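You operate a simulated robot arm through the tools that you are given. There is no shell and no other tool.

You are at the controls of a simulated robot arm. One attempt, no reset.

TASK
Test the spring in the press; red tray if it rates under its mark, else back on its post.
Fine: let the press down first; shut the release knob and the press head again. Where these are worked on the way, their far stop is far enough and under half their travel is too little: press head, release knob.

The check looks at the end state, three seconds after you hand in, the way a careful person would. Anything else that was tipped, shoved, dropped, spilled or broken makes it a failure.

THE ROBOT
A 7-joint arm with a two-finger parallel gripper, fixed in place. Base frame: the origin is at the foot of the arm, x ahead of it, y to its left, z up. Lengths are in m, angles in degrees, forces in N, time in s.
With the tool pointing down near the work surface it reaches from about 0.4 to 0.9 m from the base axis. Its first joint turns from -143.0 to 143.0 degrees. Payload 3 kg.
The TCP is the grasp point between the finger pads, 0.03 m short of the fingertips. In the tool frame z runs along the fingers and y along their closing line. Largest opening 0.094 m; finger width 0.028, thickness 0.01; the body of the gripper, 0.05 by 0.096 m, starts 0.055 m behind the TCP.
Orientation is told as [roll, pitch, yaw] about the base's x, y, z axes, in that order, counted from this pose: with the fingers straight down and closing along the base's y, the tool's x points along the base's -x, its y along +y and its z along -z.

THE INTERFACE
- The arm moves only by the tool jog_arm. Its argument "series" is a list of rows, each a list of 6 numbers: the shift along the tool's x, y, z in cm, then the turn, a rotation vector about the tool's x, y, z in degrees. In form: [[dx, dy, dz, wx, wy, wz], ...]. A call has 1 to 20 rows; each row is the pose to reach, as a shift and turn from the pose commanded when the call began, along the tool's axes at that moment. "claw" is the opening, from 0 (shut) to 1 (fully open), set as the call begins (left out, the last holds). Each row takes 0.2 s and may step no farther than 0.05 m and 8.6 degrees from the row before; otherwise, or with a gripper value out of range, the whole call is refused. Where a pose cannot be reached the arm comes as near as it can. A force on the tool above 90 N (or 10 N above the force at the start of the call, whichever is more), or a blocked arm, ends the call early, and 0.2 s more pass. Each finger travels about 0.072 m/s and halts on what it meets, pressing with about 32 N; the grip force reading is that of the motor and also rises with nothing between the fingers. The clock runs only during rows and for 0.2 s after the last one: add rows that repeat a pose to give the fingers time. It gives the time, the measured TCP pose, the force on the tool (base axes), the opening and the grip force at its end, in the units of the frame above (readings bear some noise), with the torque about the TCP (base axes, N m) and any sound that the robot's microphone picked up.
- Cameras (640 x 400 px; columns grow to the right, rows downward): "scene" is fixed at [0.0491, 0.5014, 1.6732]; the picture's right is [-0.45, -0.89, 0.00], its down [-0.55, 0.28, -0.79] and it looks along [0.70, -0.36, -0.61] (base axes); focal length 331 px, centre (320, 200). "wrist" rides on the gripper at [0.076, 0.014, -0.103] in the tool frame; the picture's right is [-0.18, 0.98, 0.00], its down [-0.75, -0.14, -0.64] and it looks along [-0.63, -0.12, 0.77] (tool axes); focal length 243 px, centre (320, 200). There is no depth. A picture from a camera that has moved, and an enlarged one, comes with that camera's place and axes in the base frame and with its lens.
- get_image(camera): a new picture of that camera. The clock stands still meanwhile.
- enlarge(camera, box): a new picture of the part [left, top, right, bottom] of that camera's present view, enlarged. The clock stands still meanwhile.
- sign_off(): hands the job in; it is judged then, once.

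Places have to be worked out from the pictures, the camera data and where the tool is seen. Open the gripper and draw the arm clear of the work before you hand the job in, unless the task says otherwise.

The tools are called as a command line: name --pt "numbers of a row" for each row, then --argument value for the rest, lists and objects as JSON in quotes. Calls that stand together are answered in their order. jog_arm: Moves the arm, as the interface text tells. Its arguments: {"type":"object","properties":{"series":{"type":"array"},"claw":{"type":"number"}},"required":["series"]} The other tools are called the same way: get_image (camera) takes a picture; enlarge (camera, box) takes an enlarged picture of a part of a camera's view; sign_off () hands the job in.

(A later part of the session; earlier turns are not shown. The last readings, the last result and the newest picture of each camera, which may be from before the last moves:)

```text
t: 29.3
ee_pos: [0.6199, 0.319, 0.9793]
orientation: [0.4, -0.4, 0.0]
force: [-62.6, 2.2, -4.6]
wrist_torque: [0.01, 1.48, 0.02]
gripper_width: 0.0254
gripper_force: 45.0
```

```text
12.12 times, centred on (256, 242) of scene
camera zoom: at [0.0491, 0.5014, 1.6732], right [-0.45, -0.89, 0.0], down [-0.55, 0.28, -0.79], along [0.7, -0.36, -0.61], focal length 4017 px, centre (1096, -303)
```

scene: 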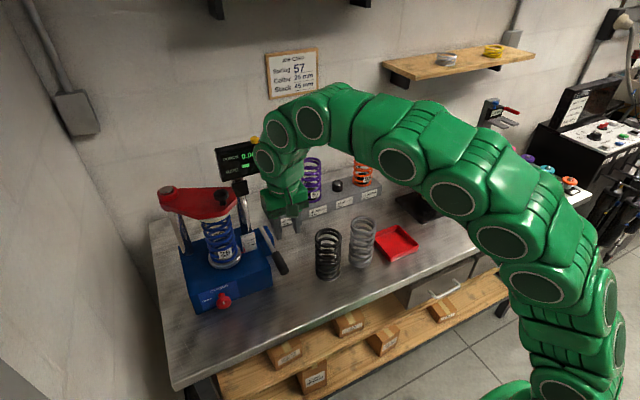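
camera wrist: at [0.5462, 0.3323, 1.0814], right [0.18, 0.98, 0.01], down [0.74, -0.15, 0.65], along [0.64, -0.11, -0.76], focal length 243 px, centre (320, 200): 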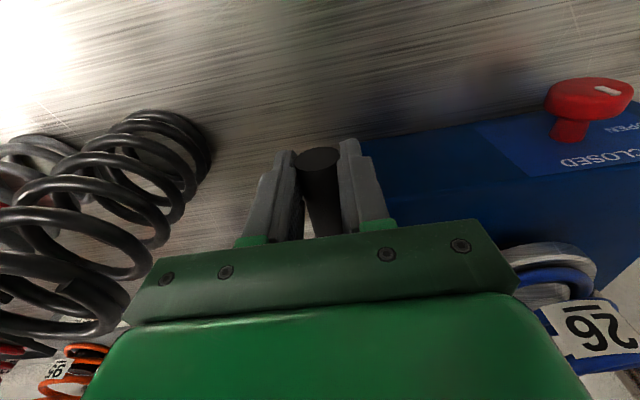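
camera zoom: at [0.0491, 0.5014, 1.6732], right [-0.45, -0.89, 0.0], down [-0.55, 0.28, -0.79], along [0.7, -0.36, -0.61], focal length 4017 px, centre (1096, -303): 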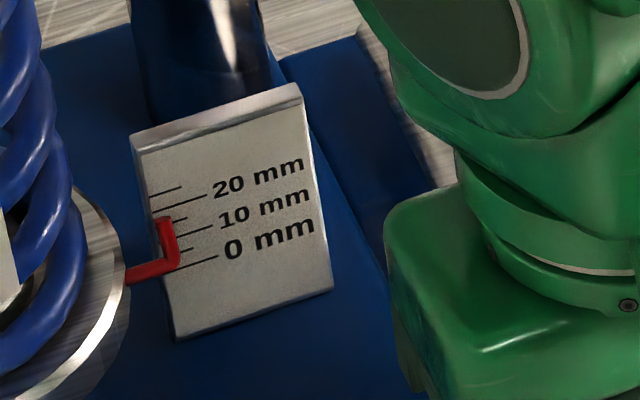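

The gauge reads 0.30 kN with the pointer near 14 mm. The −x load says I should allow a bit more x travel along the handle's arc. Next stroke.

jog_arm --pt "0.15 0 0.5 0 0 0" --pt "0.1 0 1.0 0 0 0" --pt "0.1 0 1.5 0 0 0" --pt "0.0 0 2.0 0 0 0" --pt "0 0 2.5 0 0 0" --pt "-0.1 0 3.0 0 0 0" --pt "-0.2 0 3.5 0 0 0" --pt "-0.3 0 4.0 0 0 0" --pt "-0.4 0 4.5 0 0 0" --pt "-0.5 0 5.0 0 0 0" --pt "-0.5 0 5.2 0 0 0" --pt "-0.5 0 5.2 0 0 0" --pt "-0.35 0 4.2 0 0 0" --pt "-0.2 0 3.2 0 0 0" --pt "0 0 2.2 0 0 0" --pt "0.15 0 1.2 0 0 0" --pt "0.2 0 0.4 0 0 0" --pt "0.2 0 0 0 0 0" --pt "0.2 0 0 0 0 0"

enlarge --camera "scene" --box '[200, 130, 320, 310]'

enlarge --camera "scene" --box '[236, 225, 276, 258]'

```text
t: 33.3
ee_pos: [0.6192, 0.319, 0.979]
orientation: [0.5, -0.5, 0.1]
force: [-26.1, -3.9, -4.1]
wrist_torque: [-0.02, 1.05, -0.1]
gripper_width: 0.0256
gripper_force: 44.8
```

```text
2.22 times, centred on (260, 220) of scene
camera zoom: at [0.0491, 0.5014, 1.6732], right [-0.45, -0.89, 0.0], down [-0.55, 0.28, -0.79], along [0.7, -0.36, -0.61], focal length 736 px, centre (453, 156)
```

zoom: 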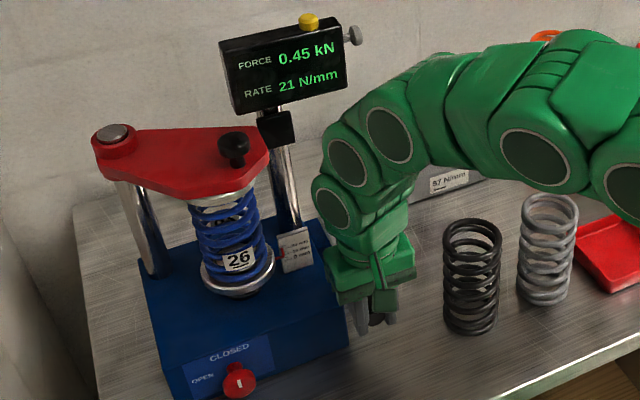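

```text
12.12 times, centred on (256, 242) of scene
camera zoom: at [0.0491, 0.5014, 1.6732], right [-0.45, -0.89, 0.0], down [-0.55, 0.28, -0.79], along [0.7, -0.36, -0.61], focal length 4017 px, centre (1096, -303)
```

zoom: 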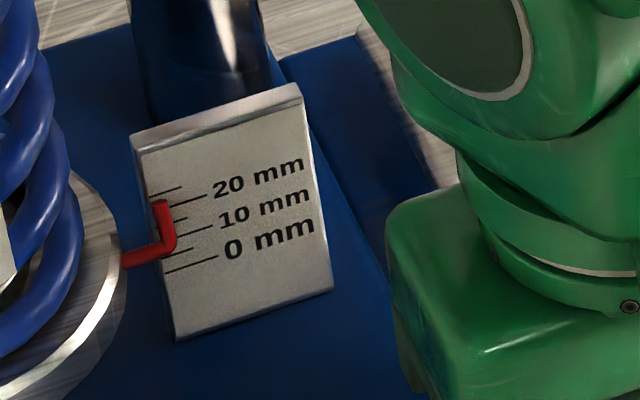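

RATE has appeared, so I'll enlarge the display to read it exactly.

enlarge --camera "scene" --box '[210, 130, 290, 185]'

enlarge --camera "scene" --box '[150, 170, 260, 315]'

get_image --camera "wrist"

```text
7.27 times, centred on (250, 158) of scene
camera zoom: at [0.0491, 0.5014, 1.6732], right [-0.45, -0.89, 0.0], down [-0.55, 0.28, -0.79], along [0.7, -0.36, -0.61], focal length 2410 px, centre (829, 509)
```

zoom: 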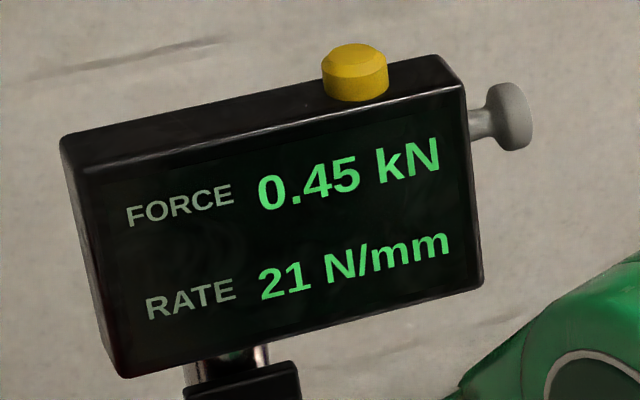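

```text
2.76 times, centred on (205, 242) of scene
camera zoom: at [0.0491, 0.5014, 1.6732], right [-0.45, -0.89, 0.0], down [-0.55, 0.28, -0.79], along [0.7, -0.36, -0.61], focal length 914 px, centre (637, 83)
```

zoom: 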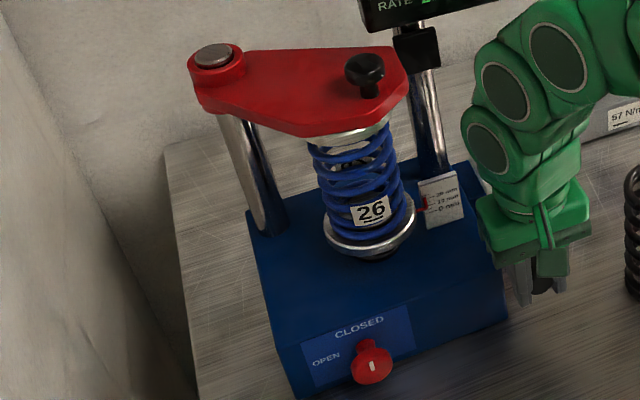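

```text
taken
camera wrist: at [0.5412, 0.3326, 1.0804], right [0.18, 0.98, 0.01], down [0.75, -0.15, 0.65], along [0.64, -0.11, -0.76], focal length 243 px, centre (320, 200)
```

wrist: 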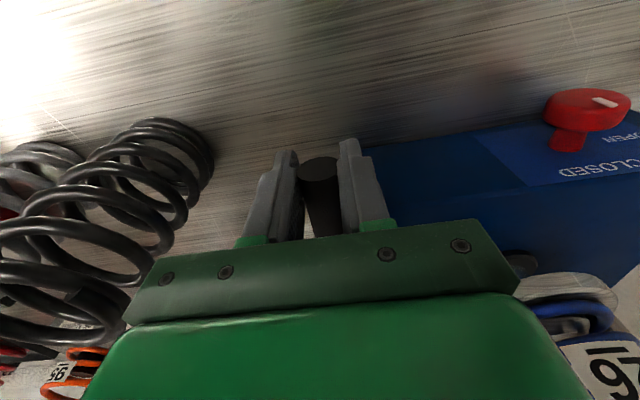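

The display reads RATE 21 N/mm against the 26 mark, so the spring is under and goes to the red tray. The handle is back at its upper position. I'll let go of it, rise, and move in front of the press to look at the release knob.

jog_arm --pt "0 0 0 0 0 0" --pt "0 0 0 0 0 0" --pt "0 0 -3 0 0 0" --pt "0 0 -7 0 0 0" --pt "2 2 -11 0 0 0" --pt "5 6 -12 0 0 0" --pt "6.5 10 -12 0 0 0" --pt "7 14 -12 0 0 0" --pt "7 15 -9 0 0 0" --pt "7 15 -6 0 0 0" --pt "7 15 -6 0 0 0" --claw 0.45

get_image --camera "wrist"

get_image --camera "scene"

```text
refused: row 6 steps farther than a row can; nothing moved
```

```text
taken
camera wrist: at [0.5412, 0.3326, 1.0804], right [0.18, 0.98, 0.01], down [0.75, -0.15, 0.65], along [0.64, -0.11, -0.76], focal length 243 px, centre (320, 200)
```

wrist: 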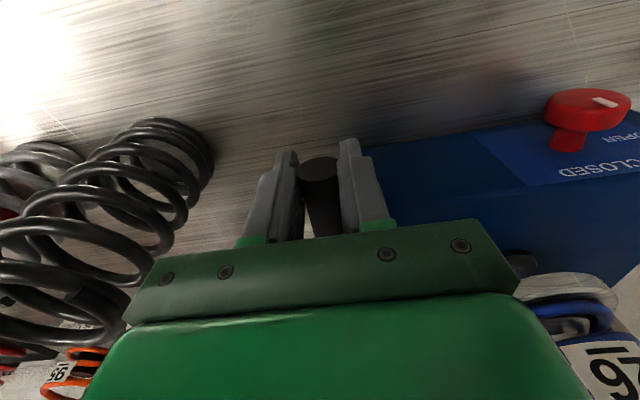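

```text
taken
```

scene: 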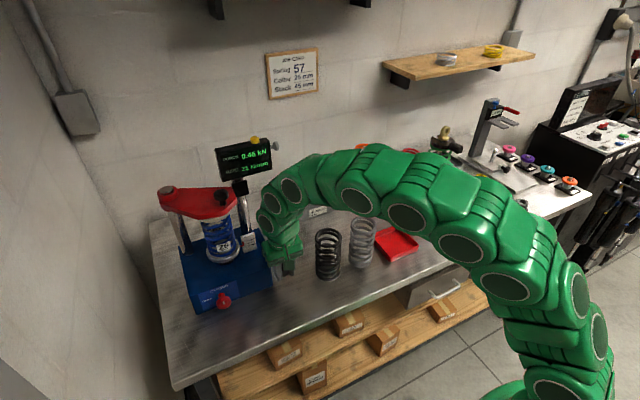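

That call was refused because one step was too long, and nothing moved. I'll resend the same release and retreat with smaller steps.

jog_arm --pt "0 0 0 0 0 0" --pt "0 0 0 0 0 0" --pt "0 0 -3 0 0 0" --pt "0 0 -7 0 0 0" --pt "1.5 1.5 -11 0 0 0" --pt "4 4.5 -12 0 0 0" --pt "5.5 8 -12 0 0 0" --pt "6.5 11.5 -12 0 0 0" --pt "7 15 -10 0 0 0" --pt "7 15 -6 0 0 0" --pt "7 15 -6 0 0 0" --claw 0.45

get_image --camera "wrist"

get_image --camera "scene"

```text
t: 35.7
ee_pos: [0.5513, 0.4674, 1.0419]
orientation: [0.5, -0.8, 0.1]
force: [0.2, 0.5, -0.4]
wrist_torque: [-0.03, 0.0, -0.01]
gripper_width: 0.0426
gripper_force: 0.0
```

```text
taken
camera wrist: at [0.4732, 0.4801, 1.1421], right [0.18, 0.98, 0.01], down [0.74, -0.15, 0.65], along [0.64, -0.11, -0.76], focal length 243 px, centre (320, 200)
```

wrist: 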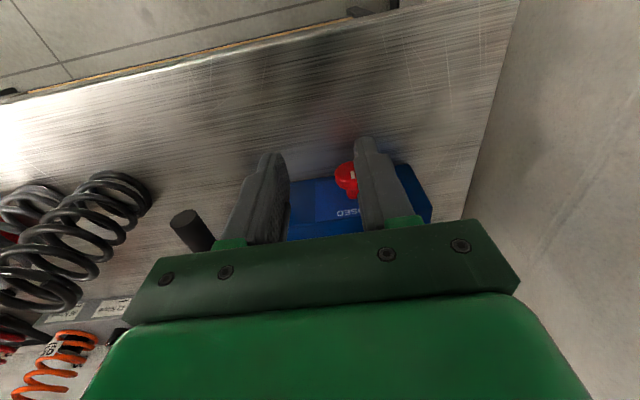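

```text
taken
```

scene: 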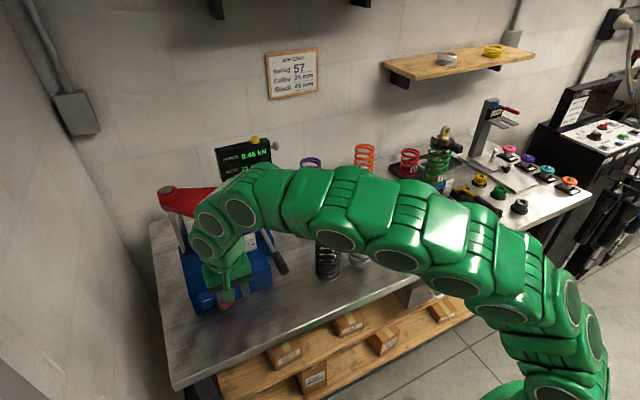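

The knob is partly hidden behind the right finger. I'll centre on y≈0.485, open a bit wider, and tilt the hand back 20° so it leans away from the press.

jog_arm --pt "0 0.8 0 0 -7 0" --pt "0 1.6 0 0 -14 0" --pt "0 1.8 0 0 -20 0" --pt "0 1.8 0 0 -20 0" --claw 0.6

get_image --camera "wrist"

enlarge --camera "wrist" --box '[260, 100, 440, 240]'

```text
t: 36.7
ee_pos: [0.5489, 0.4856, 1.0406]
orientation: [0.6, -20.9, -0.3]
force: [-0.1, 0.6, -0.4]
wrist_torque: [0.02, 0.02, 0.02]
gripper_width: 0.0563
gripper_force: 0.2
```

```text
taken
camera wrist: at [0.4411, 0.4994, 1.1089], right [0.17, 0.98, 0.07], down [0.47, -0.15, 0.87], along [0.86, -0.11, -0.49], focal length 243 px, centre (320, 200)
```

wrist: 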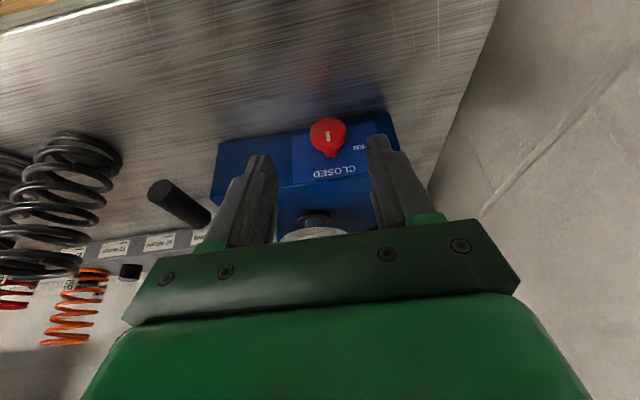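

```text
2.86 times, centred on (350, 170) of wrist
camera zoom: at [0.4411, 0.4994, 1.1089], right [0.17, 0.98, 0.07], down [0.47, -0.15, 0.87], along [0.86, -0.11, -0.49], focal length 693 px, centre (234, 286)
```

zoom: 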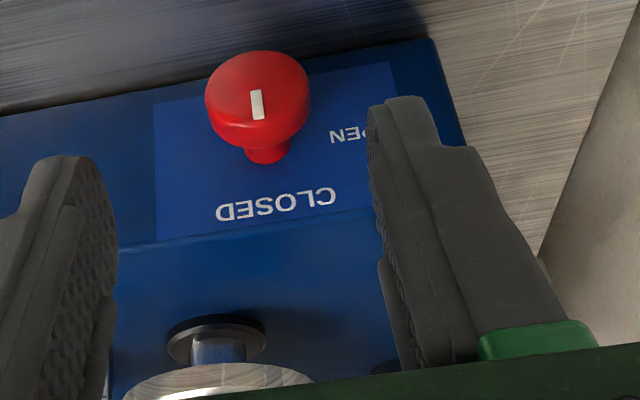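

This view is clear: the pointer is at CLOSED and OPEN lies toward +y. I place the knob head at about (0.627, 0.490, 0.928), roughly 38 mm across, with the front face at x≈0.653 and the table at z≈0.886. I'll roll the hand +30° at a standoff so I can then turn the knob by rolling the other way.

jog_arm --pt "-0.7 -1.04 1.17 -7 0 2.67" --pt "-1.41 -2.08 2.33 -14 0 5.35" --pt "-2.11 -3.12 3.5 -21 0 8.0" --pt "-2.82 -4.16 4.67 -28 0 10.7" --pt "-2.82 -4.16 4.67 -28 0 10.7" --claw 0.54

get_image --camera "wrist"

get_image --camera "scene"

```text
t: 37.9
ee_pos: [0.5925, 0.444, 1.0055]
orientation: [32.3, -17.8, -11.0]
force: [0.3, -0.2, 0.4]
wrist_torque: [0.0, 0.03, 0.02]
gripper_width: 0.0508
gripper_force: 0.1
```

```text
taken
camera wrist: at [0.484, 0.4214, 1.072], right [0.17, 0.81, 0.56], down [0.48, -0.56, 0.68], along [0.86, 0.15, -0.48], focal length 243 px, centre (320, 200)
```

wrist: 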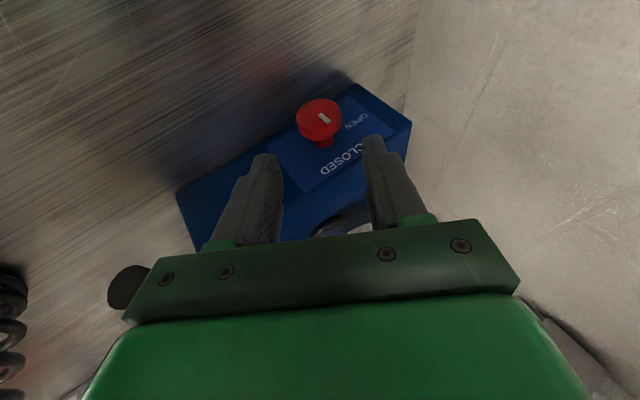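

```text
taken
```

scene: 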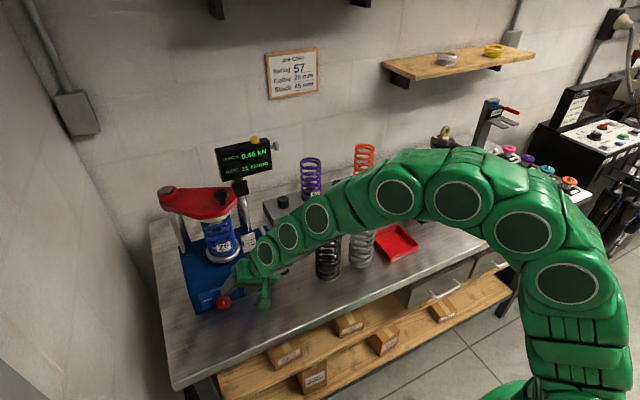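

The knob appears within a few pixels of where I predicted it. I'll advance 5 cm along the fingers and check.

jog_arm --pt "0 0 2 0 0 0" --pt "0 0 4 0 0 0" --pt "0 0 5 0 0 0" --pt "0 0 5 0 0 0"

get_image --camera "wrist"

enlarge --camera "scene" --box '[180, 240, 300, 330]'

```text
t: 38.9
ee_pos: [0.6098, 0.4713, 0.9661]
orientation: [32.2, -17.8, -11.0]
force: [0.9, 0.0, -0.3]
wrist_torque: [0.02, -0.02, 0.02]
gripper_width: 0.0509
gripper_force: 0.0
```

```text
taken
camera wrist: at [0.5018, 0.4474, 1.0318], right [0.17, 0.81, 0.55], down [0.48, -0.56, 0.68], along [0.86, 0.15, -0.48], focal length 243 px, centre (320, 200)
```

wrist: 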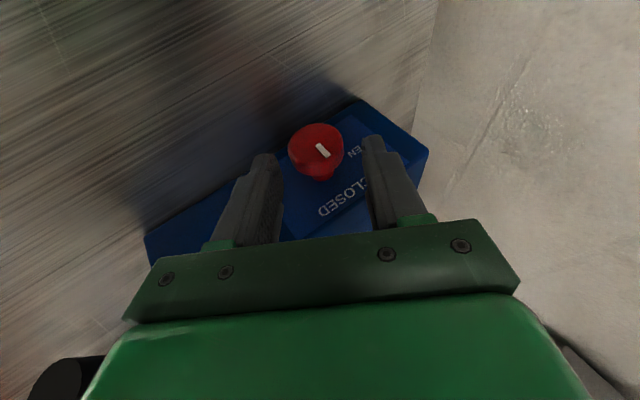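

```text
4.44 times, centred on (240, 285) of scene
camera zoom: at [0.0491, 0.5014, 1.6732], right [-0.45, -0.89, 0.0], down [-0.55, 0.28, -0.79], along [0.7, -0.36, -0.61], focal length 1473 px, centre (676, -178)
```

zoom: 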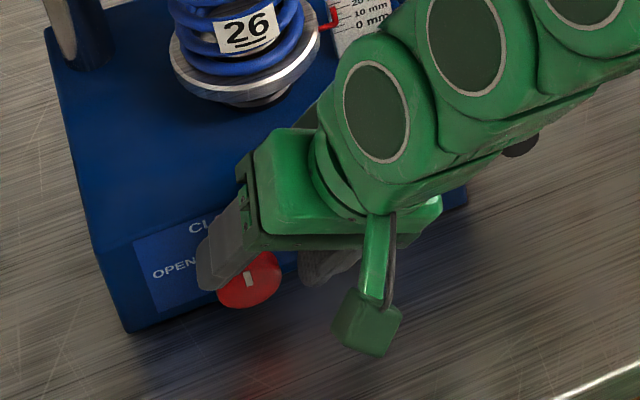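

The knob sits about 3–4 mm toward the lower finger, so I'll shift −3 mm along tool y and advance the remaining 3 cm.

jog_arm --pt "0 -0.3 1 0 0 0" --pt "0 -0.3 2 0 0 0" --pt "0 -0.3 3 0 0 0" --pt "0 -0.3 3 0 0 0"

get_image --camera "wrist"

enlarge --camera "scene" --box '[180, 240, 300, 330]'

```text
t: 39.9
ee_pos: [0.622, 0.4816, 0.9372]
orientation: [32.2, -17.8, -11.0]
force: [1.0, 0.4, -0.3]
wrist_torque: [0.03, -0.02, -0.05]
gripper_width: 0.0508
gripper_force: 0.0
```

```text
taken
camera wrist: at [0.5128, 0.4581, 1.0044], right [0.17, 0.81, 0.55], down [0.48, -0.56, 0.68], along [0.86, 0.15, -0.48], focal length 243 px, centre (320, 200)
```

wrist: 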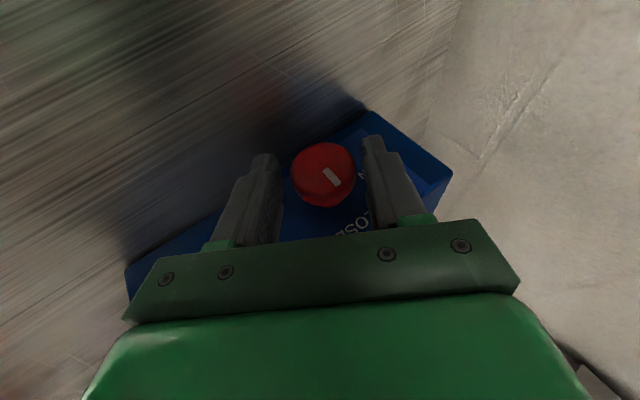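

```text
4.44 times, centred on (240, 285) of scene
camera zoom: at [0.0491, 0.5014, 1.6732], right [-0.45, -0.89, 0.0], down [-0.55, 0.28, -0.79], along [0.7, -0.36, -0.61], focal length 1473 px, centre (676, -178)
```

zoom: 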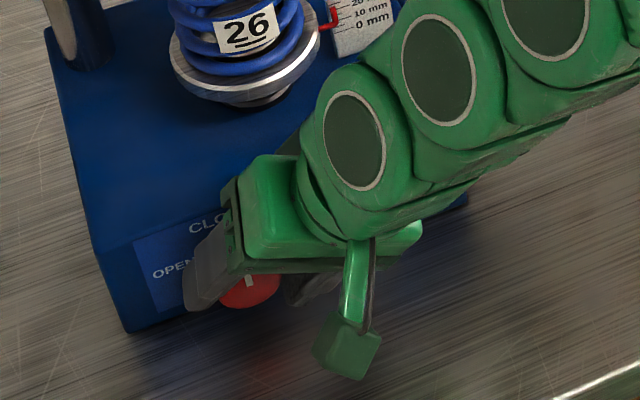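

The knob is centred between the pads. I'll close on it and check the loads before turning.

jog_arm --pt "0 0 0 0 0 0" --pt "0 0 0 0 0 0" --pt "0 0 0 0 0 0" --claw 0.0

```text
t: 40.7
ee_pos: [0.6202, 0.4838, 0.9396]
orientation: [32.2, -17.8, -10.9]
force: [1.7, 34.0, 7.2]
wrist_torque: [0.36, -0.25, 0.4]
gripper_width: 0.037
gripper_force: 44.7
```

The grip closed on 37 mm with about 34 N of side load, so the knob is roughly 3 mm toward +tool y. I'll take that offset out and roll −60° about the knob axis to turn it toward OPEN.

jog_arm --pt "0 0.3 0 0 0 0" --pt "0.0 0.52 0.01 7.47 0 -2.86" --pt "0.02 0.74 0.06 14.94 0 -5.71" --pt "0.05 0.95 0.13 22.42 0 -8.57" --pt "0.09 1.14 0.23 29.9 0 -11.4" --pt "0.13 1.32 0.35 37.4 0 -14.3" --pt "0.19 1.48 0.49 44.8 0 -17.1" --pt "0.25 1.62 0.65 52.3 0 -20.0" --pt "0.25 1.62 0.65 52.3 0 -20.0"

get_image --camera "wrist"

get_image --camera "scene"

```text
t: 42.7
ee_pos: [0.6223, 0.4985, 0.9448]
orientation: [-27.2, -18.7, 9.2]
force: [-9.0, -46.2, -9.2]
wrist_torque: [-0.68, 0.89, -1.17]
gripper_width: 0.0371
gripper_force: 44.9
```

```text
taken
camera wrist: at [0.5131, 0.5404, 0.999], right [0.17, 0.91, -0.37], down [0.48, 0.25, 0.84], along [0.86, -0.32, -0.39], focal length 243 px, centre (320, 200)
```

wrist: 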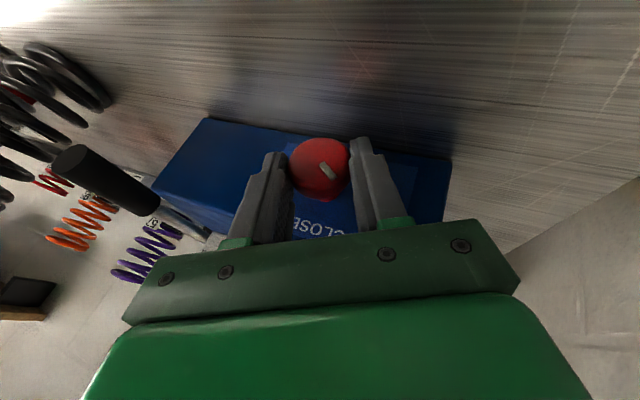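

```text
taken
```

scene: 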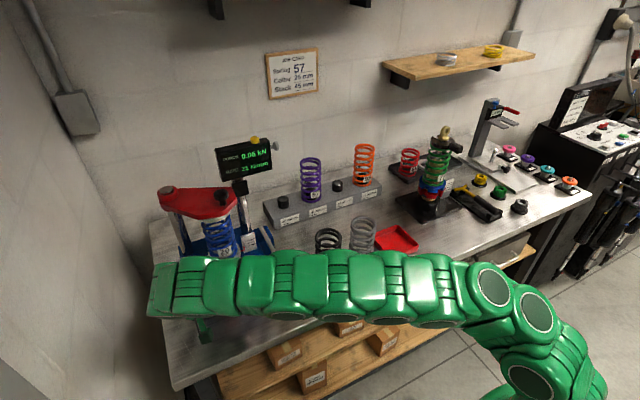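

The pointer bar has turned with the knob and the gauge has dropped. I'll read the display and check the spring and the scale.

enlarge --camera "scene" --box '[140, 120, 300, 320]'

enlarge --camera "wrist" --box '[240, 100, 420, 240]'

enlarge --camera "scene" --box '[210, 130, 290, 185]'

```text
2.00 times, centred on (220, 220) of scene
camera zoom: at [0.0491, 0.5014, 1.6732], right [-0.45, -0.89, 0.0], down [-0.55, 0.28, -0.79], along [0.7, -0.36, -0.61], focal length 663 px, centre (520, 160)
```

zoom: 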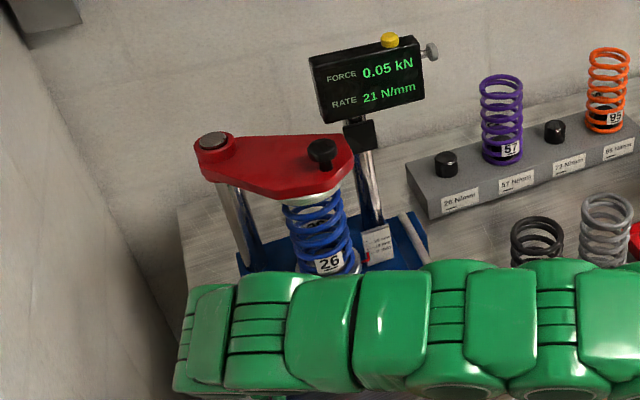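

```text
2.86 times, centred on (330, 170) of wrist
camera zoom: at [0.5131, 0.5404, 0.999], right [0.17, 0.91, -0.37], down [0.48, 0.25, 0.84], along [0.86, -0.32, -0.39], focal length 693 px, centre (291, 286)
```

zoom: 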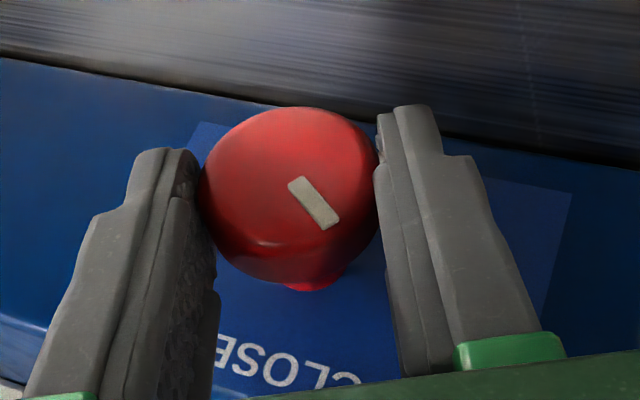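

```text
7.27 times, centred on (250, 158) of scene
camera zoom: at [0.0491, 0.5014, 1.6732], right [-0.45, -0.89, 0.0], down [-0.55, 0.28, -0.79], along [0.7, -0.36, -0.61], focal length 2410 px, centre (829, 509)
```

zoom: 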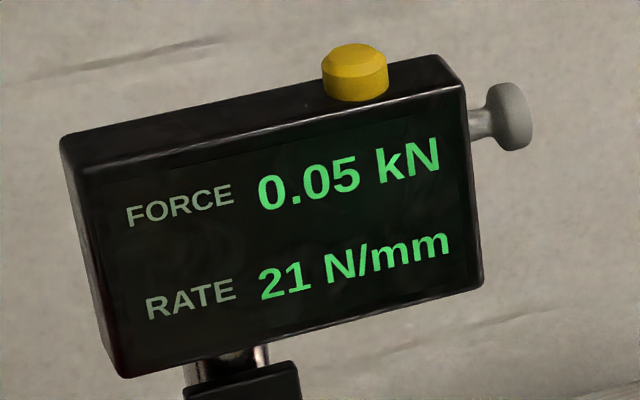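

The gauge is bleeding down at 0.05 kN, RATE is latched at 21, and the knob is turned about 58°. To reach its far stop I'll open the fingers, roll back about the knob axis while still straddling it, and re-grip.

jog_arm --pt "0 0 0 0 0 0" --pt "0 -0.1 0 0 0 0" --pt "0.0 -0.32 0.01 -7.47 0 2.86" --pt "0.02 -0.54 0.06 -14.94 0 5.71" --pt "0.05 -0.75 0.13 -22.42 0 8.57" --pt "0.09 -0.94 0.23 -29.9 0 11.4" --pt "0.13 -1.12 0.35 -37.4 0 14.3" --pt "0.19 -1.28 0.49 -44.8 0 17.1" --pt "0.19 -1.28 0.49 -44.8 0 17.1" --claw 0.56

get_image --camera "wrist"

enlarge --camera "wrist" --box '[240, 100, 420, 240]'

enlarge --camera "scene" --box '[140, 120, 300, 320]'

```text
t: 44.7
ee_pos: [0.621, 0.4842, 0.9424]
orientation: [23.8, -19.3, -8.4]
force: [0.1, 0.6, 0.1]
wrist_torque: [0.03, -0.03, -0.02]
gripper_width: 0.0524
gripper_force: 0.0
```

```text
taken
camera wrist: at [0.5127, 0.4713, 1.0106], right [0.17, 0.88, 0.44], down [0.48, -0.46, 0.75], along [0.86, 0.08, -0.5], focal length 243 px, centre (320, 200)
```

wrist: 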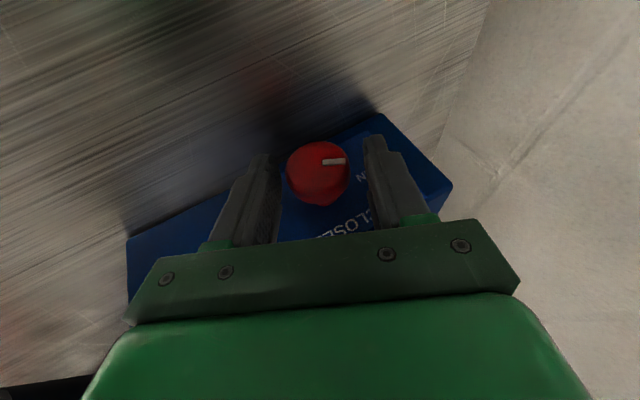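

```text
2.86 times, centred on (330, 170) of wrist
camera zoom: at [0.5127, 0.4713, 1.0106], right [0.17, 0.88, 0.44], down [0.48, -0.46, 0.75], along [0.86, 0.08, -0.5], focal length 693 px, centre (291, 286)
```

zoom: 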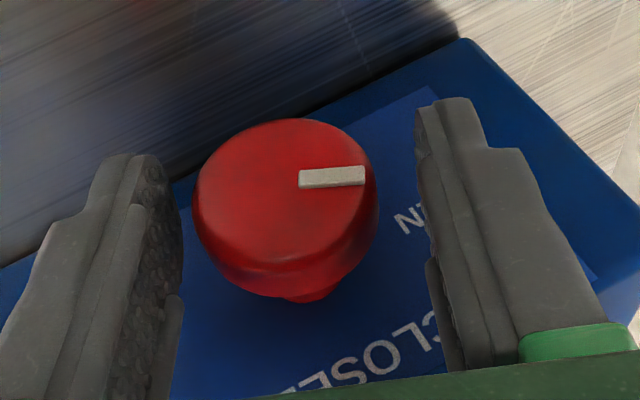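

```text
2.00 times, centred on (220, 220) of scene
camera zoom: at [0.0491, 0.5014, 1.6732], right [-0.45, -0.89, 0.0], down [-0.55, 0.28, -0.79], along [0.7, -0.36, -0.61], focal length 663 px, centre (520, 160)
```

zoom: 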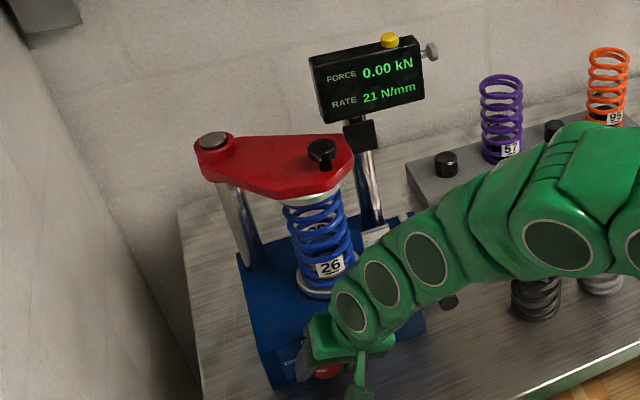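

FORCE is 0.00 and RATE is still latched at 21 N/mm. I'll re-grip here and keep turning toward OPEN, watching for the stop torque.

jog_arm --pt "0 -0.1 0 0 0 0" --pt "0 -0.1 0 0 0 0" --pt "0 -0.1 0 0 0 0" --pt "0.0 0.12 0.01 7.47 0 -2.86" --pt "0.02 0.34 0.06 14.94 0 -5.71" --pt "0.05 0.55 0.13 22.42 0 -8.57" --pt "0.05 0.55 0.13 22.42 0 -8.57" --claw 0.0

enlarge --camera "wrist" --box '[240, 100, 420, 240]'

```text
t: 46.3
ee_pos: [0.6199, 0.4905, 0.9441]
orientation: [-1.8, -20.6, 0.7]
force: [-8.0, 0.4, -8.5]
wrist_torque: [0.03, 0.61, 0.04]
gripper_width: 0.0373
gripper_force: 45.0
```

```text
2.86 times, centred on (330, 170) of wrist
camera zoom: at [0.512, 0.5061, 1.0118], right [0.17, 0.98, 0.04], down [0.48, -0.12, 0.87], along [0.86, -0.13, -0.49], focal length 693 px, centre (291, 286)
```

zoom: 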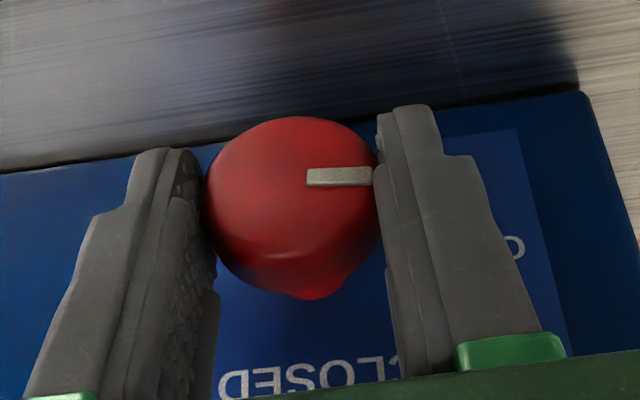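

The bar is now horizontal, about 85–90° from CLOSED, with no stop torque yet. I'll turn a little more to feel for the stop.

jog_arm --pt "0.0 0.11 0.01 3.74 0 -1.43" --pt "0.0 0.22 0.01 7.47 0 -2.86" --pt "0.01 0.33 0.03 11.2 0 -4.28" --pt "0.01 0.33 0.03 11.2 0 -4.28"

enlarge --camera "wrist" --box '[240, 100, 420, 240]'

enlarge --camera "scene" --box '[140, 120, 300, 320]'

```text
t: 47.3
ee_pos: [0.6212, 0.4934, 0.9445]
orientation: [-14.4, -20.4, 5.0]
force: [-6.7, 1.9, -4.5]
wrist_torque: [0.6, 0.28, -0.16]
gripper_width: 0.0372
gripper_force: 44.8
```

```text
2.86 times, centred on (330, 170) of wrist
camera zoom: at [0.5129, 0.5232, 1.0063], right [0.17, 0.97, -0.17], down [0.48, 0.07, 0.88], along [0.86, -0.23, -0.45], focal length 693 px, centre (291, 286)
```

zoom: 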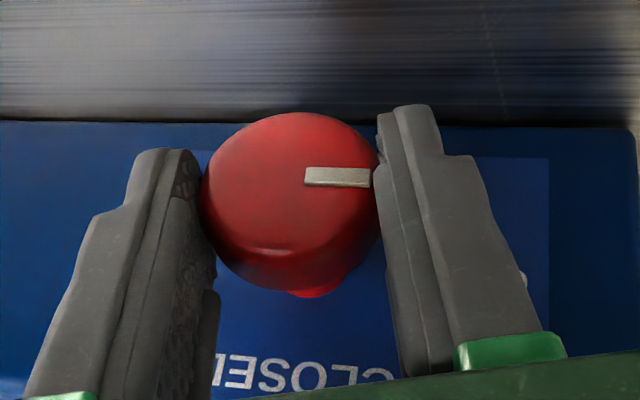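

```text
2.00 times, centred on (220, 220) of scene
camera zoom: at [0.0491, 0.5014, 1.6732], right [-0.45, -0.89, 0.0], down [-0.55, 0.28, -0.79], along [0.7, -0.36, -0.61], focal length 663 px, centre (520, 160)
```

zoom: 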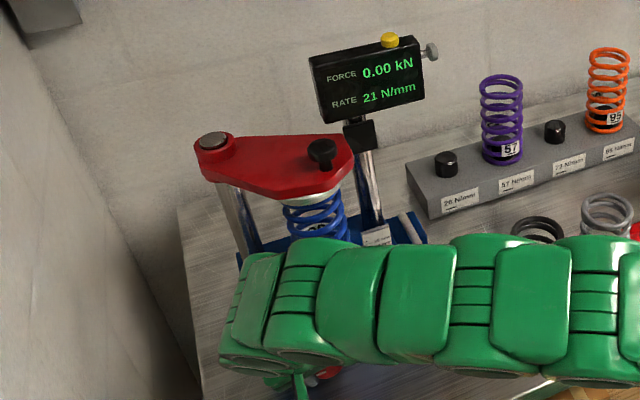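

A +0.6 N·m reaction appeared, so the knob is at its OPEN stop. I'll open the fingers and roll back clear so I can check the ram pointer.

jog_arm --pt "0 0 0 0 0 0" --pt "0 0 0 0 0 0" --pt "0.0 -0.22 0.01 -7.47 0 2.86" --pt "0.02 -0.44 0.06 -14.94 0 5.71" --pt "0.05 -0.65 0.13 -22.42 0 8.57" --pt "0.09 -0.84 0.23 -29.9 0 11.4" --pt "0.13 -1.02 0.35 -37.4 0 14.3" --pt "0.13 -1.02 0.35 -37.4 0 14.3" --claw 0.56

enlarge --camera "scene" --box '[140, 120, 300, 320]'

enlarge --camera "scene" --box '[215, 215, 275, 265]'

```text
t: 49.1
ee_pos: [0.6217, 0.4828, 0.9426]
orientation: [28.1, -18.5, -9.7]
force: [-0.3, 0.6, -0.6]
wrist_torque: [0.01, -0.01, -0.02]
gripper_width: 0.0521
gripper_force: 0.0
```

```text
2.00 times, centred on (220, 220) of scene
camera zoom: at [0.0491, 0.5014, 1.6732], right [-0.45, -0.89, 0.0], down [-0.55, 0.28, -0.79], along [0.7, -0.36, -0.61], focal length 663 px, centre (520, 160)
```

zoom: 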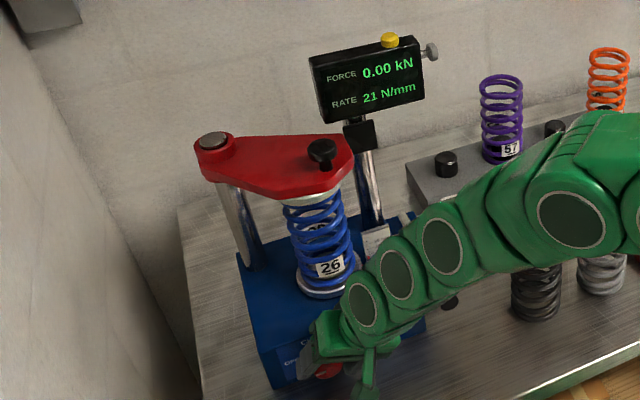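

```text
8.00 times, centred on (245, 240) of scene
camera zoom: at [0.0491, 0.5014, 1.6732], right [-0.45, -0.89, 0.0], down [-0.55, 0.28, -0.79], along [0.7, -0.36, -0.61], focal length 2651 px, centre (920, -120)
```

zoom: 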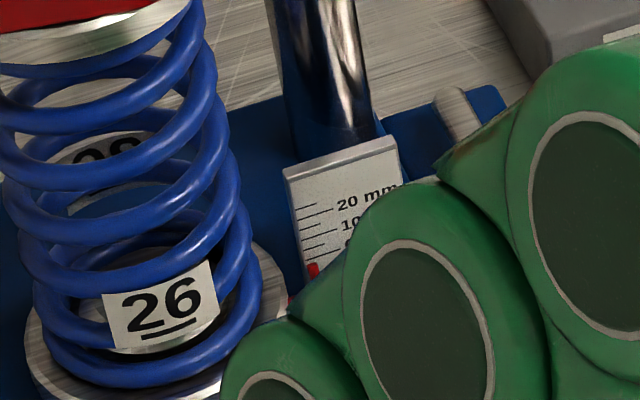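

The pointer is back at 0 mm with FORCE 0.00, so the press is fully let down. While I'm at the knob I'll shut it again in two bites. First I roll the open fingers back about the knob axis.

jog_arm --pt "0.0 0.22 0.01 7.47 0 -2.86" --pt "0.02 0.44 0.06 14.94 0 -5.71" --pt "0.05 0.65 0.13 22.42 0 -8.57" --pt "0.09 0.84 0.23 29.9 0 -11.4" --pt "0.13 1.02 0.35 37.4 0 -14.3" --pt "0.19 1.18 0.49 44.8 0 -17.1" --pt "0.19 1.18 0.49 44.8 0 -17.1"

jog_arm --pt "0 0 0 0 0 0" --pt "0 0 0 0 0 0" --pt "0 0 0 0 0 0" --pt "0.0 -0.22 0.01 -7.47 0 2.86" --pt "0.02 -0.44 0.06 -14.94 0 5.71" --pt "0.05 -0.65 0.13 -22.42 0 8.57" --pt "0.09 -0.84 0.23 -29.9 0 11.4" --pt "0.13 -1.02 0.35 -37.4 0 14.3" --pt "0.19 -1.18 0.49 -44.8 0 17.1" --pt "0.19 -1.18 0.49 -44.8 0 17.1" --claw 0.0

enlarge --camera "wrist" --box '[240, 100, 420, 240]'

```text
t: 50.7
ee_pos: [0.6206, 0.4963, 0.9416]
orientation: [-23.0, -19.3, 7.9]
force: [-0.1, 0.4, -0.8]
wrist_torque: [-0.05, -0.01, -0.06]
gripper_width: 0.0524
gripper_force: 0.0
```

```text
t: 52.9
ee_pos: [0.6201, 0.4825, 0.9403]
orientation: [28.1, -18.5, -9.7]
force: [-6.1, -7.5, 6.3]
wrist_torque: [-0.06, -0.77, -0.8]
gripper_width: 0.0371
gripper_force: 45.3
```

```text
2.86 times, centred on (330, 170) of wrist
camera zoom: at [0.512, 0.4637, 1.0094], right [0.17, 0.85, 0.5], down [0.48, -0.51, 0.71], along [0.86, 0.11, -0.49], focal length 693 px, centre (291, 286)
```

zoom: 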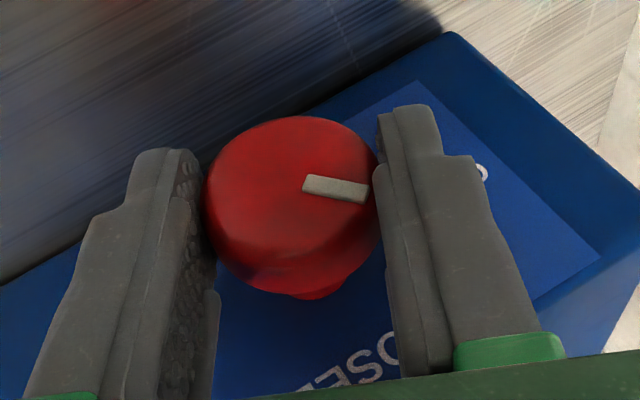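

The knob is about halfway back (bar about 45–50° from CLOSED). I'll repeat the bite.

jog_arm --pt "0 0 0 0 0 0" --pt "0 0 0 0 0 0" --pt "0.0 0.22 0.01 7.47 0 -2.86" --pt "0.02 0.44 0.06 14.94 0 -5.71" --pt "0.05 0.65 0.13 22.42 0 -8.57" --pt "0.09 0.84 0.23 29.9 0 -11.4" --pt "0.13 1.02 0.35 37.4 0 -14.3" --pt "0.19 1.18 0.49 44.8 0 -17.1" --pt "0.19 1.18 0.49 44.8 0 -17.1" --claw 0.56

jog_arm --pt "0 0 0 0 0 0" --pt "0 0 0 0 0 0" --pt "0 0 0 0 0 0" --pt "0.0 -0.22 0.01 -7.47 0 2.86" --pt "0.02 -0.44 0.06 -14.94 0 5.71" --pt "0.05 -0.65 0.13 -22.42 0 8.57" --pt "0.09 -0.84 0.23 -29.9 0 11.4" --pt "0.13 -1.02 0.35 -37.4 0 14.3" --pt "0.19 -1.18 0.49 -44.8 0 17.1" --pt "0.19 -1.18 0.49 -44.8 0 17.1" --claw 0.0

enlarge --camera "wrist" --box '[240, 100, 420, 240]'

```text
t: 54.9
ee_pos: [0.621, 0.4965, 0.942]
orientation: [-23.0, -19.3, 7.9]
force: [0.6, 0.2, 0.0]
wrist_torque: [0.03, -0.02, 0.0]
gripper_width: 0.0524
gripper_force: 0.1
```

```text
t: 57.1
ee_pos: [0.6198, 0.4816, 0.9415]
orientation: [28.2, -18.5, -9.8]
force: [-5.9, -21.1, 4.4]
wrist_torque: [-0.3, -0.74, -1.04]
gripper_width: 0.0371
gripper_force: 44.8
```

```text
2.86 times, centred on (330, 170) of wrist
camera zoom: at [0.5116, 0.4637, 1.0095], right [0.17, 0.85, 0.5], down [0.48, -0.52, 0.71], along [0.86, 0.11, -0.49], focal length 693 px, centre (291, 286)
```

zoom: 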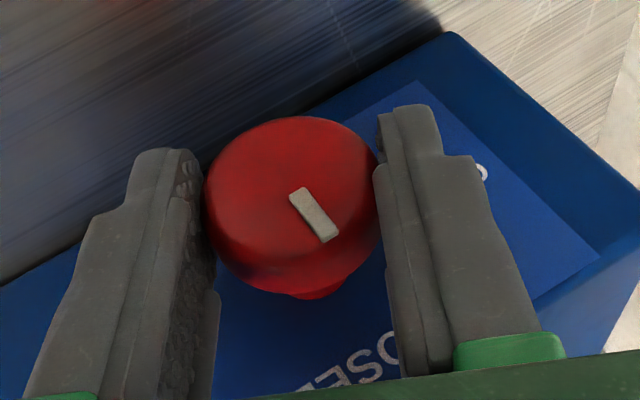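

The bar now points at CLOSED. I'll nudge it 8° farther to make sure it is against its stop.

jog_arm --pt "0.0 -0.11 0.0 -3.74 0 1.43" --pt "0.0 -0.22 0.01 -7.47 0 2.86" --pt "0.0 -0.22 0.01 -7.47 0 2.86"

enlarge --camera "wrist" --box '[240, 100, 420, 240]'

```text
t: 57.9
ee_pos: [0.6205, 0.4803, 0.9392]
orientation: [36.3, -16.9, -12.2]
force: [-6.0, -37.7, -7.1]
wrist_torque: [-0.89, 0.98, -0.32]
gripper_width: 0.0374
gripper_force: 45.1
```

```text
2.86 times, centred on (330, 170) of wrist
camera zoom: at [0.512, 0.4527, 1.0051], right [0.17, 0.77, 0.61], down [0.48, -0.61, 0.63], along [0.86, 0.18, -0.47], focal length 693 px, centre (291, 286)
```

zoom: 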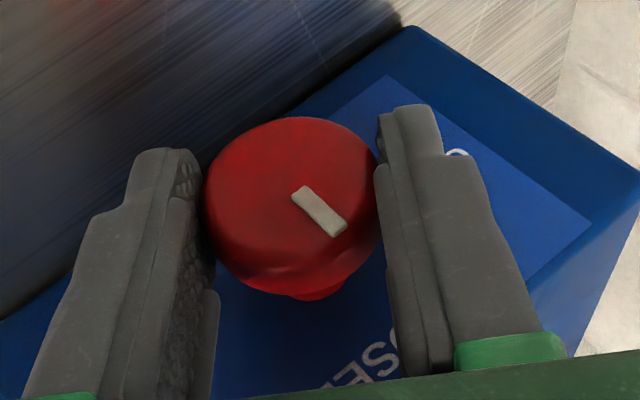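

The pads slipped slightly while the bar stayed at CLOSED, so it is on its stop. I'll open, back straight off along the fingers, and check the knob from a distance.

jog_arm --pt "0 0 0 0 0 0" --pt "0 0 0 0 0 0" --pt "0 0 -3 0 0 0" --pt "0 0 -7 0 0 0" --pt "0 0 -10 0 0 0" --pt "0 0 -10 0 0 0" --claw 0.6

get_image --camera "wrist"

get_image --camera "scene"

```text
t: 59.3
ee_pos: [0.584, 0.4296, 1.0179]
orientation: [36.3, -17.1, -12.3]
force: [0.3, -0.1, -0.2]
wrist_torque: [0.0, 0.04, 0.03]
gripper_width: 0.0564
gripper_force: 0.0
```

```text
taken
camera wrist: at [0.4753, 0.4027, 1.0819], right [0.17, 0.77, 0.61], down [0.48, -0.61, 0.64], along [0.86, 0.18, -0.47], focal length 243 px, centre (320, 200)
```

wrist: 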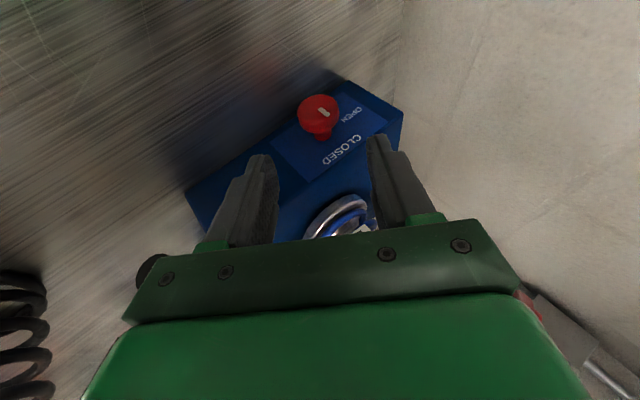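

```text
taken
```

scene: 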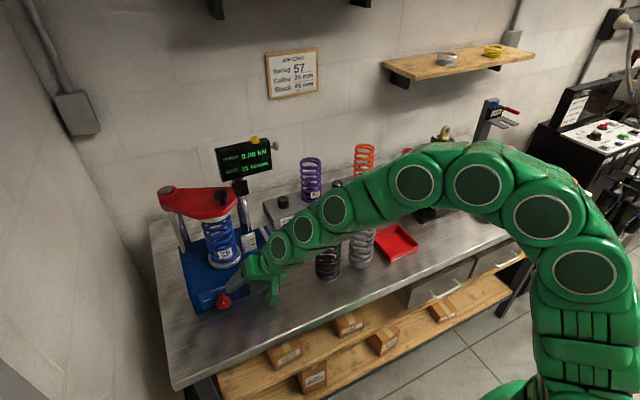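

The knob reads CLOSED. I'll bring the tool back to pointing straight down while retreating up and to the right, so I can study the press head.

jog_arm --pt "0.3 1.0 -2.8 6.4 0 -2.46" --pt "0.6 2.0 -5.6 12.8 0 -4.9" --pt "0.9 3.0 -8.4 19.3 0 -7.4" --pt "1.2 4.0 -11.2 25.7 0 -9.8" --pt "1.5 5.0 -14 32.1 0 -12.3" --pt "1.5 5.0 -14 32.1 0 -12.3"

jog_arm --pt "-0.6 -1.7 -3.3 0 7 0" --pt "-1.2 -3.4 -6.7 0 14 0" --pt "-1.7 -5 -10 0 21 0" --pt "-1.7 -5 -10 0 21 0"

get_image --camera "wrist"

get_image --camera "scene"

enlarge --camera "scene" --box '[140, 120, 300, 320]'

```text
t: 60.7
ee_pos: [0.5217, 0.3965, 1.1474]
orientation: [0.0, -20.8, 0.0]
force: [-0.4, -0.1, -0.4]
wrist_torque: [-0.01, -0.01, -0.03]
gripper_width: 0.0566
gripper_force: 0.1
```

```text
t: 61.7
ee_pos: [0.5017, 0.3473, 1.251]
orientation: [0.1, 0.4, 0.1]
force: [0.5, 0.0, -0.6]
wrist_torque: [0.02, 0.0, -0.03]
gripper_width: 0.0565
gripper_force: 0.0
```

```text
taken
camera wrist: at [0.4257, 0.3612, 1.3535], right [0.18, 0.98, 0.0], down [0.76, -0.14, 0.64], along [0.63, -0.12, -0.77], focal length 243 px, centre (320, 200)
```

wrist: 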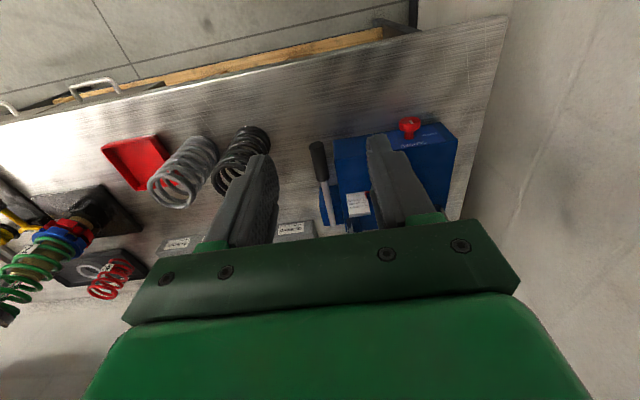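

```text
taken
```

scene: 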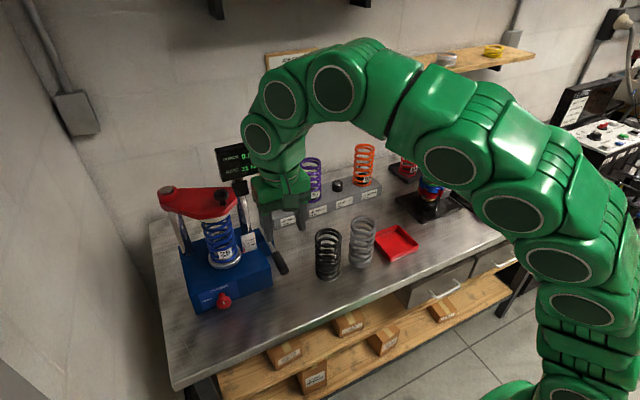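

```text
2.00 times, centred on (220, 220) of scene
camera zoom: at [0.0491, 0.5014, 1.6732], right [-0.45, -0.89, 0.0], down [-0.55, 0.28, -0.79], along [0.7, -0.36, -0.61], focal length 663 px, centre (520, 160)
```

zoom: 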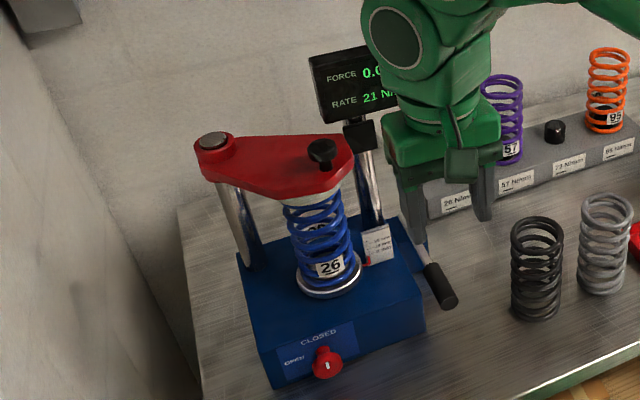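

The press reads 0.00 kN and the knob is closed. Next I need the press head: its pivot is at about (0.818, 0.542) and its black knob at about (0.72, 0.427, 1.19). I'll move above it and open wide to look down on it.

jog_arm --pt "-1.5 1.5 -3.5 0 0 0" --pt "-3.5 3 -7 0 0 0" --pt "-6 5 -10 0 0 0" --pt "-8.5 7 -10.9 0 0 0" --pt "-9.8 8.3 -10.9 0 0 0" --pt "-9.8 8.3 -10.9 0 0 0" --claw 1.0

get_image --camera "wrist"

enlarge --camera "wrist" --box '[240, 90, 440, 240]'

```text
t: 63.1
ee_pos: [0.5541, 0.379, 1.271]
orientation: [0.2, 0.2, 0.0]
force: [-0.3, 0.4, -0.3]
wrist_torque: [-0.01, -0.01, 0.03]
gripper_width: 0.0942
gripper_force: 0.2
out of reach, approached as far as the arm can: row 2, 3, 4, 5, 6
```

```text
taken
camera wrist: at [0.4781, 0.3916, 1.3742], right [0.18, 0.98, 0.0], down [0.76, -0.14, 0.64], along [0.63, -0.12, -0.77], focal length 243 px, centre (320, 200)
```

wrist: 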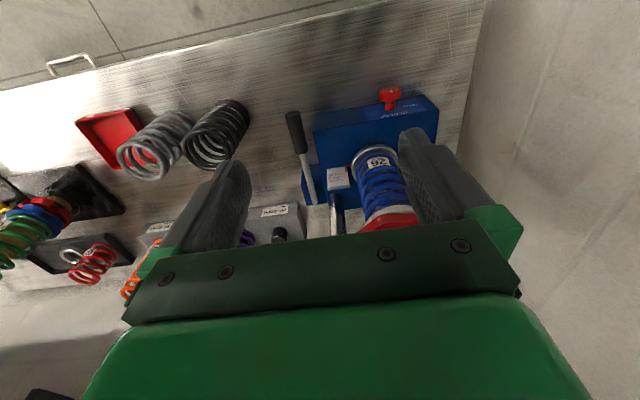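

```text
2.67 times, centred on (340, 165) of wrist
camera zoom: at [0.4781, 0.3916, 1.3742], right [0.18, 0.98, 0.0], down [0.76, -0.14, 0.64], along [0.63, -0.12, -0.77], focal length 647 px, centre (267, 293)
```

zoom: 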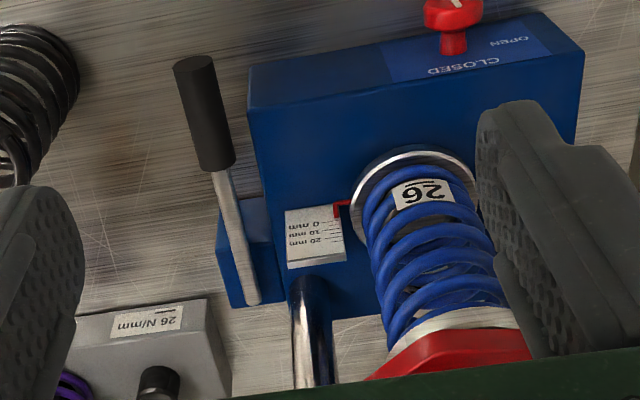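

The straight-down tool can't reach higher and farther than this, so I'll work the head with the tool tilted forward. First a small retreat to re-establish where the commanded pose is.

jog_arm --pt "1 -1 1 0 0 0" --pt "2 -2 2 0 0 0" --pt "2 -2 2 0 0 0"

```text
t: 63.9
ee_pos: [0.5285, 0.3548, 1.2521]
orientation: [0.1, 0.1, -0.1]
force: [-0.4, 0.6, -0.7]
wrist_torque: [-0.03, 0.01, 0.0]
gripper_width: 0.094
gripper_force: 0.1
```

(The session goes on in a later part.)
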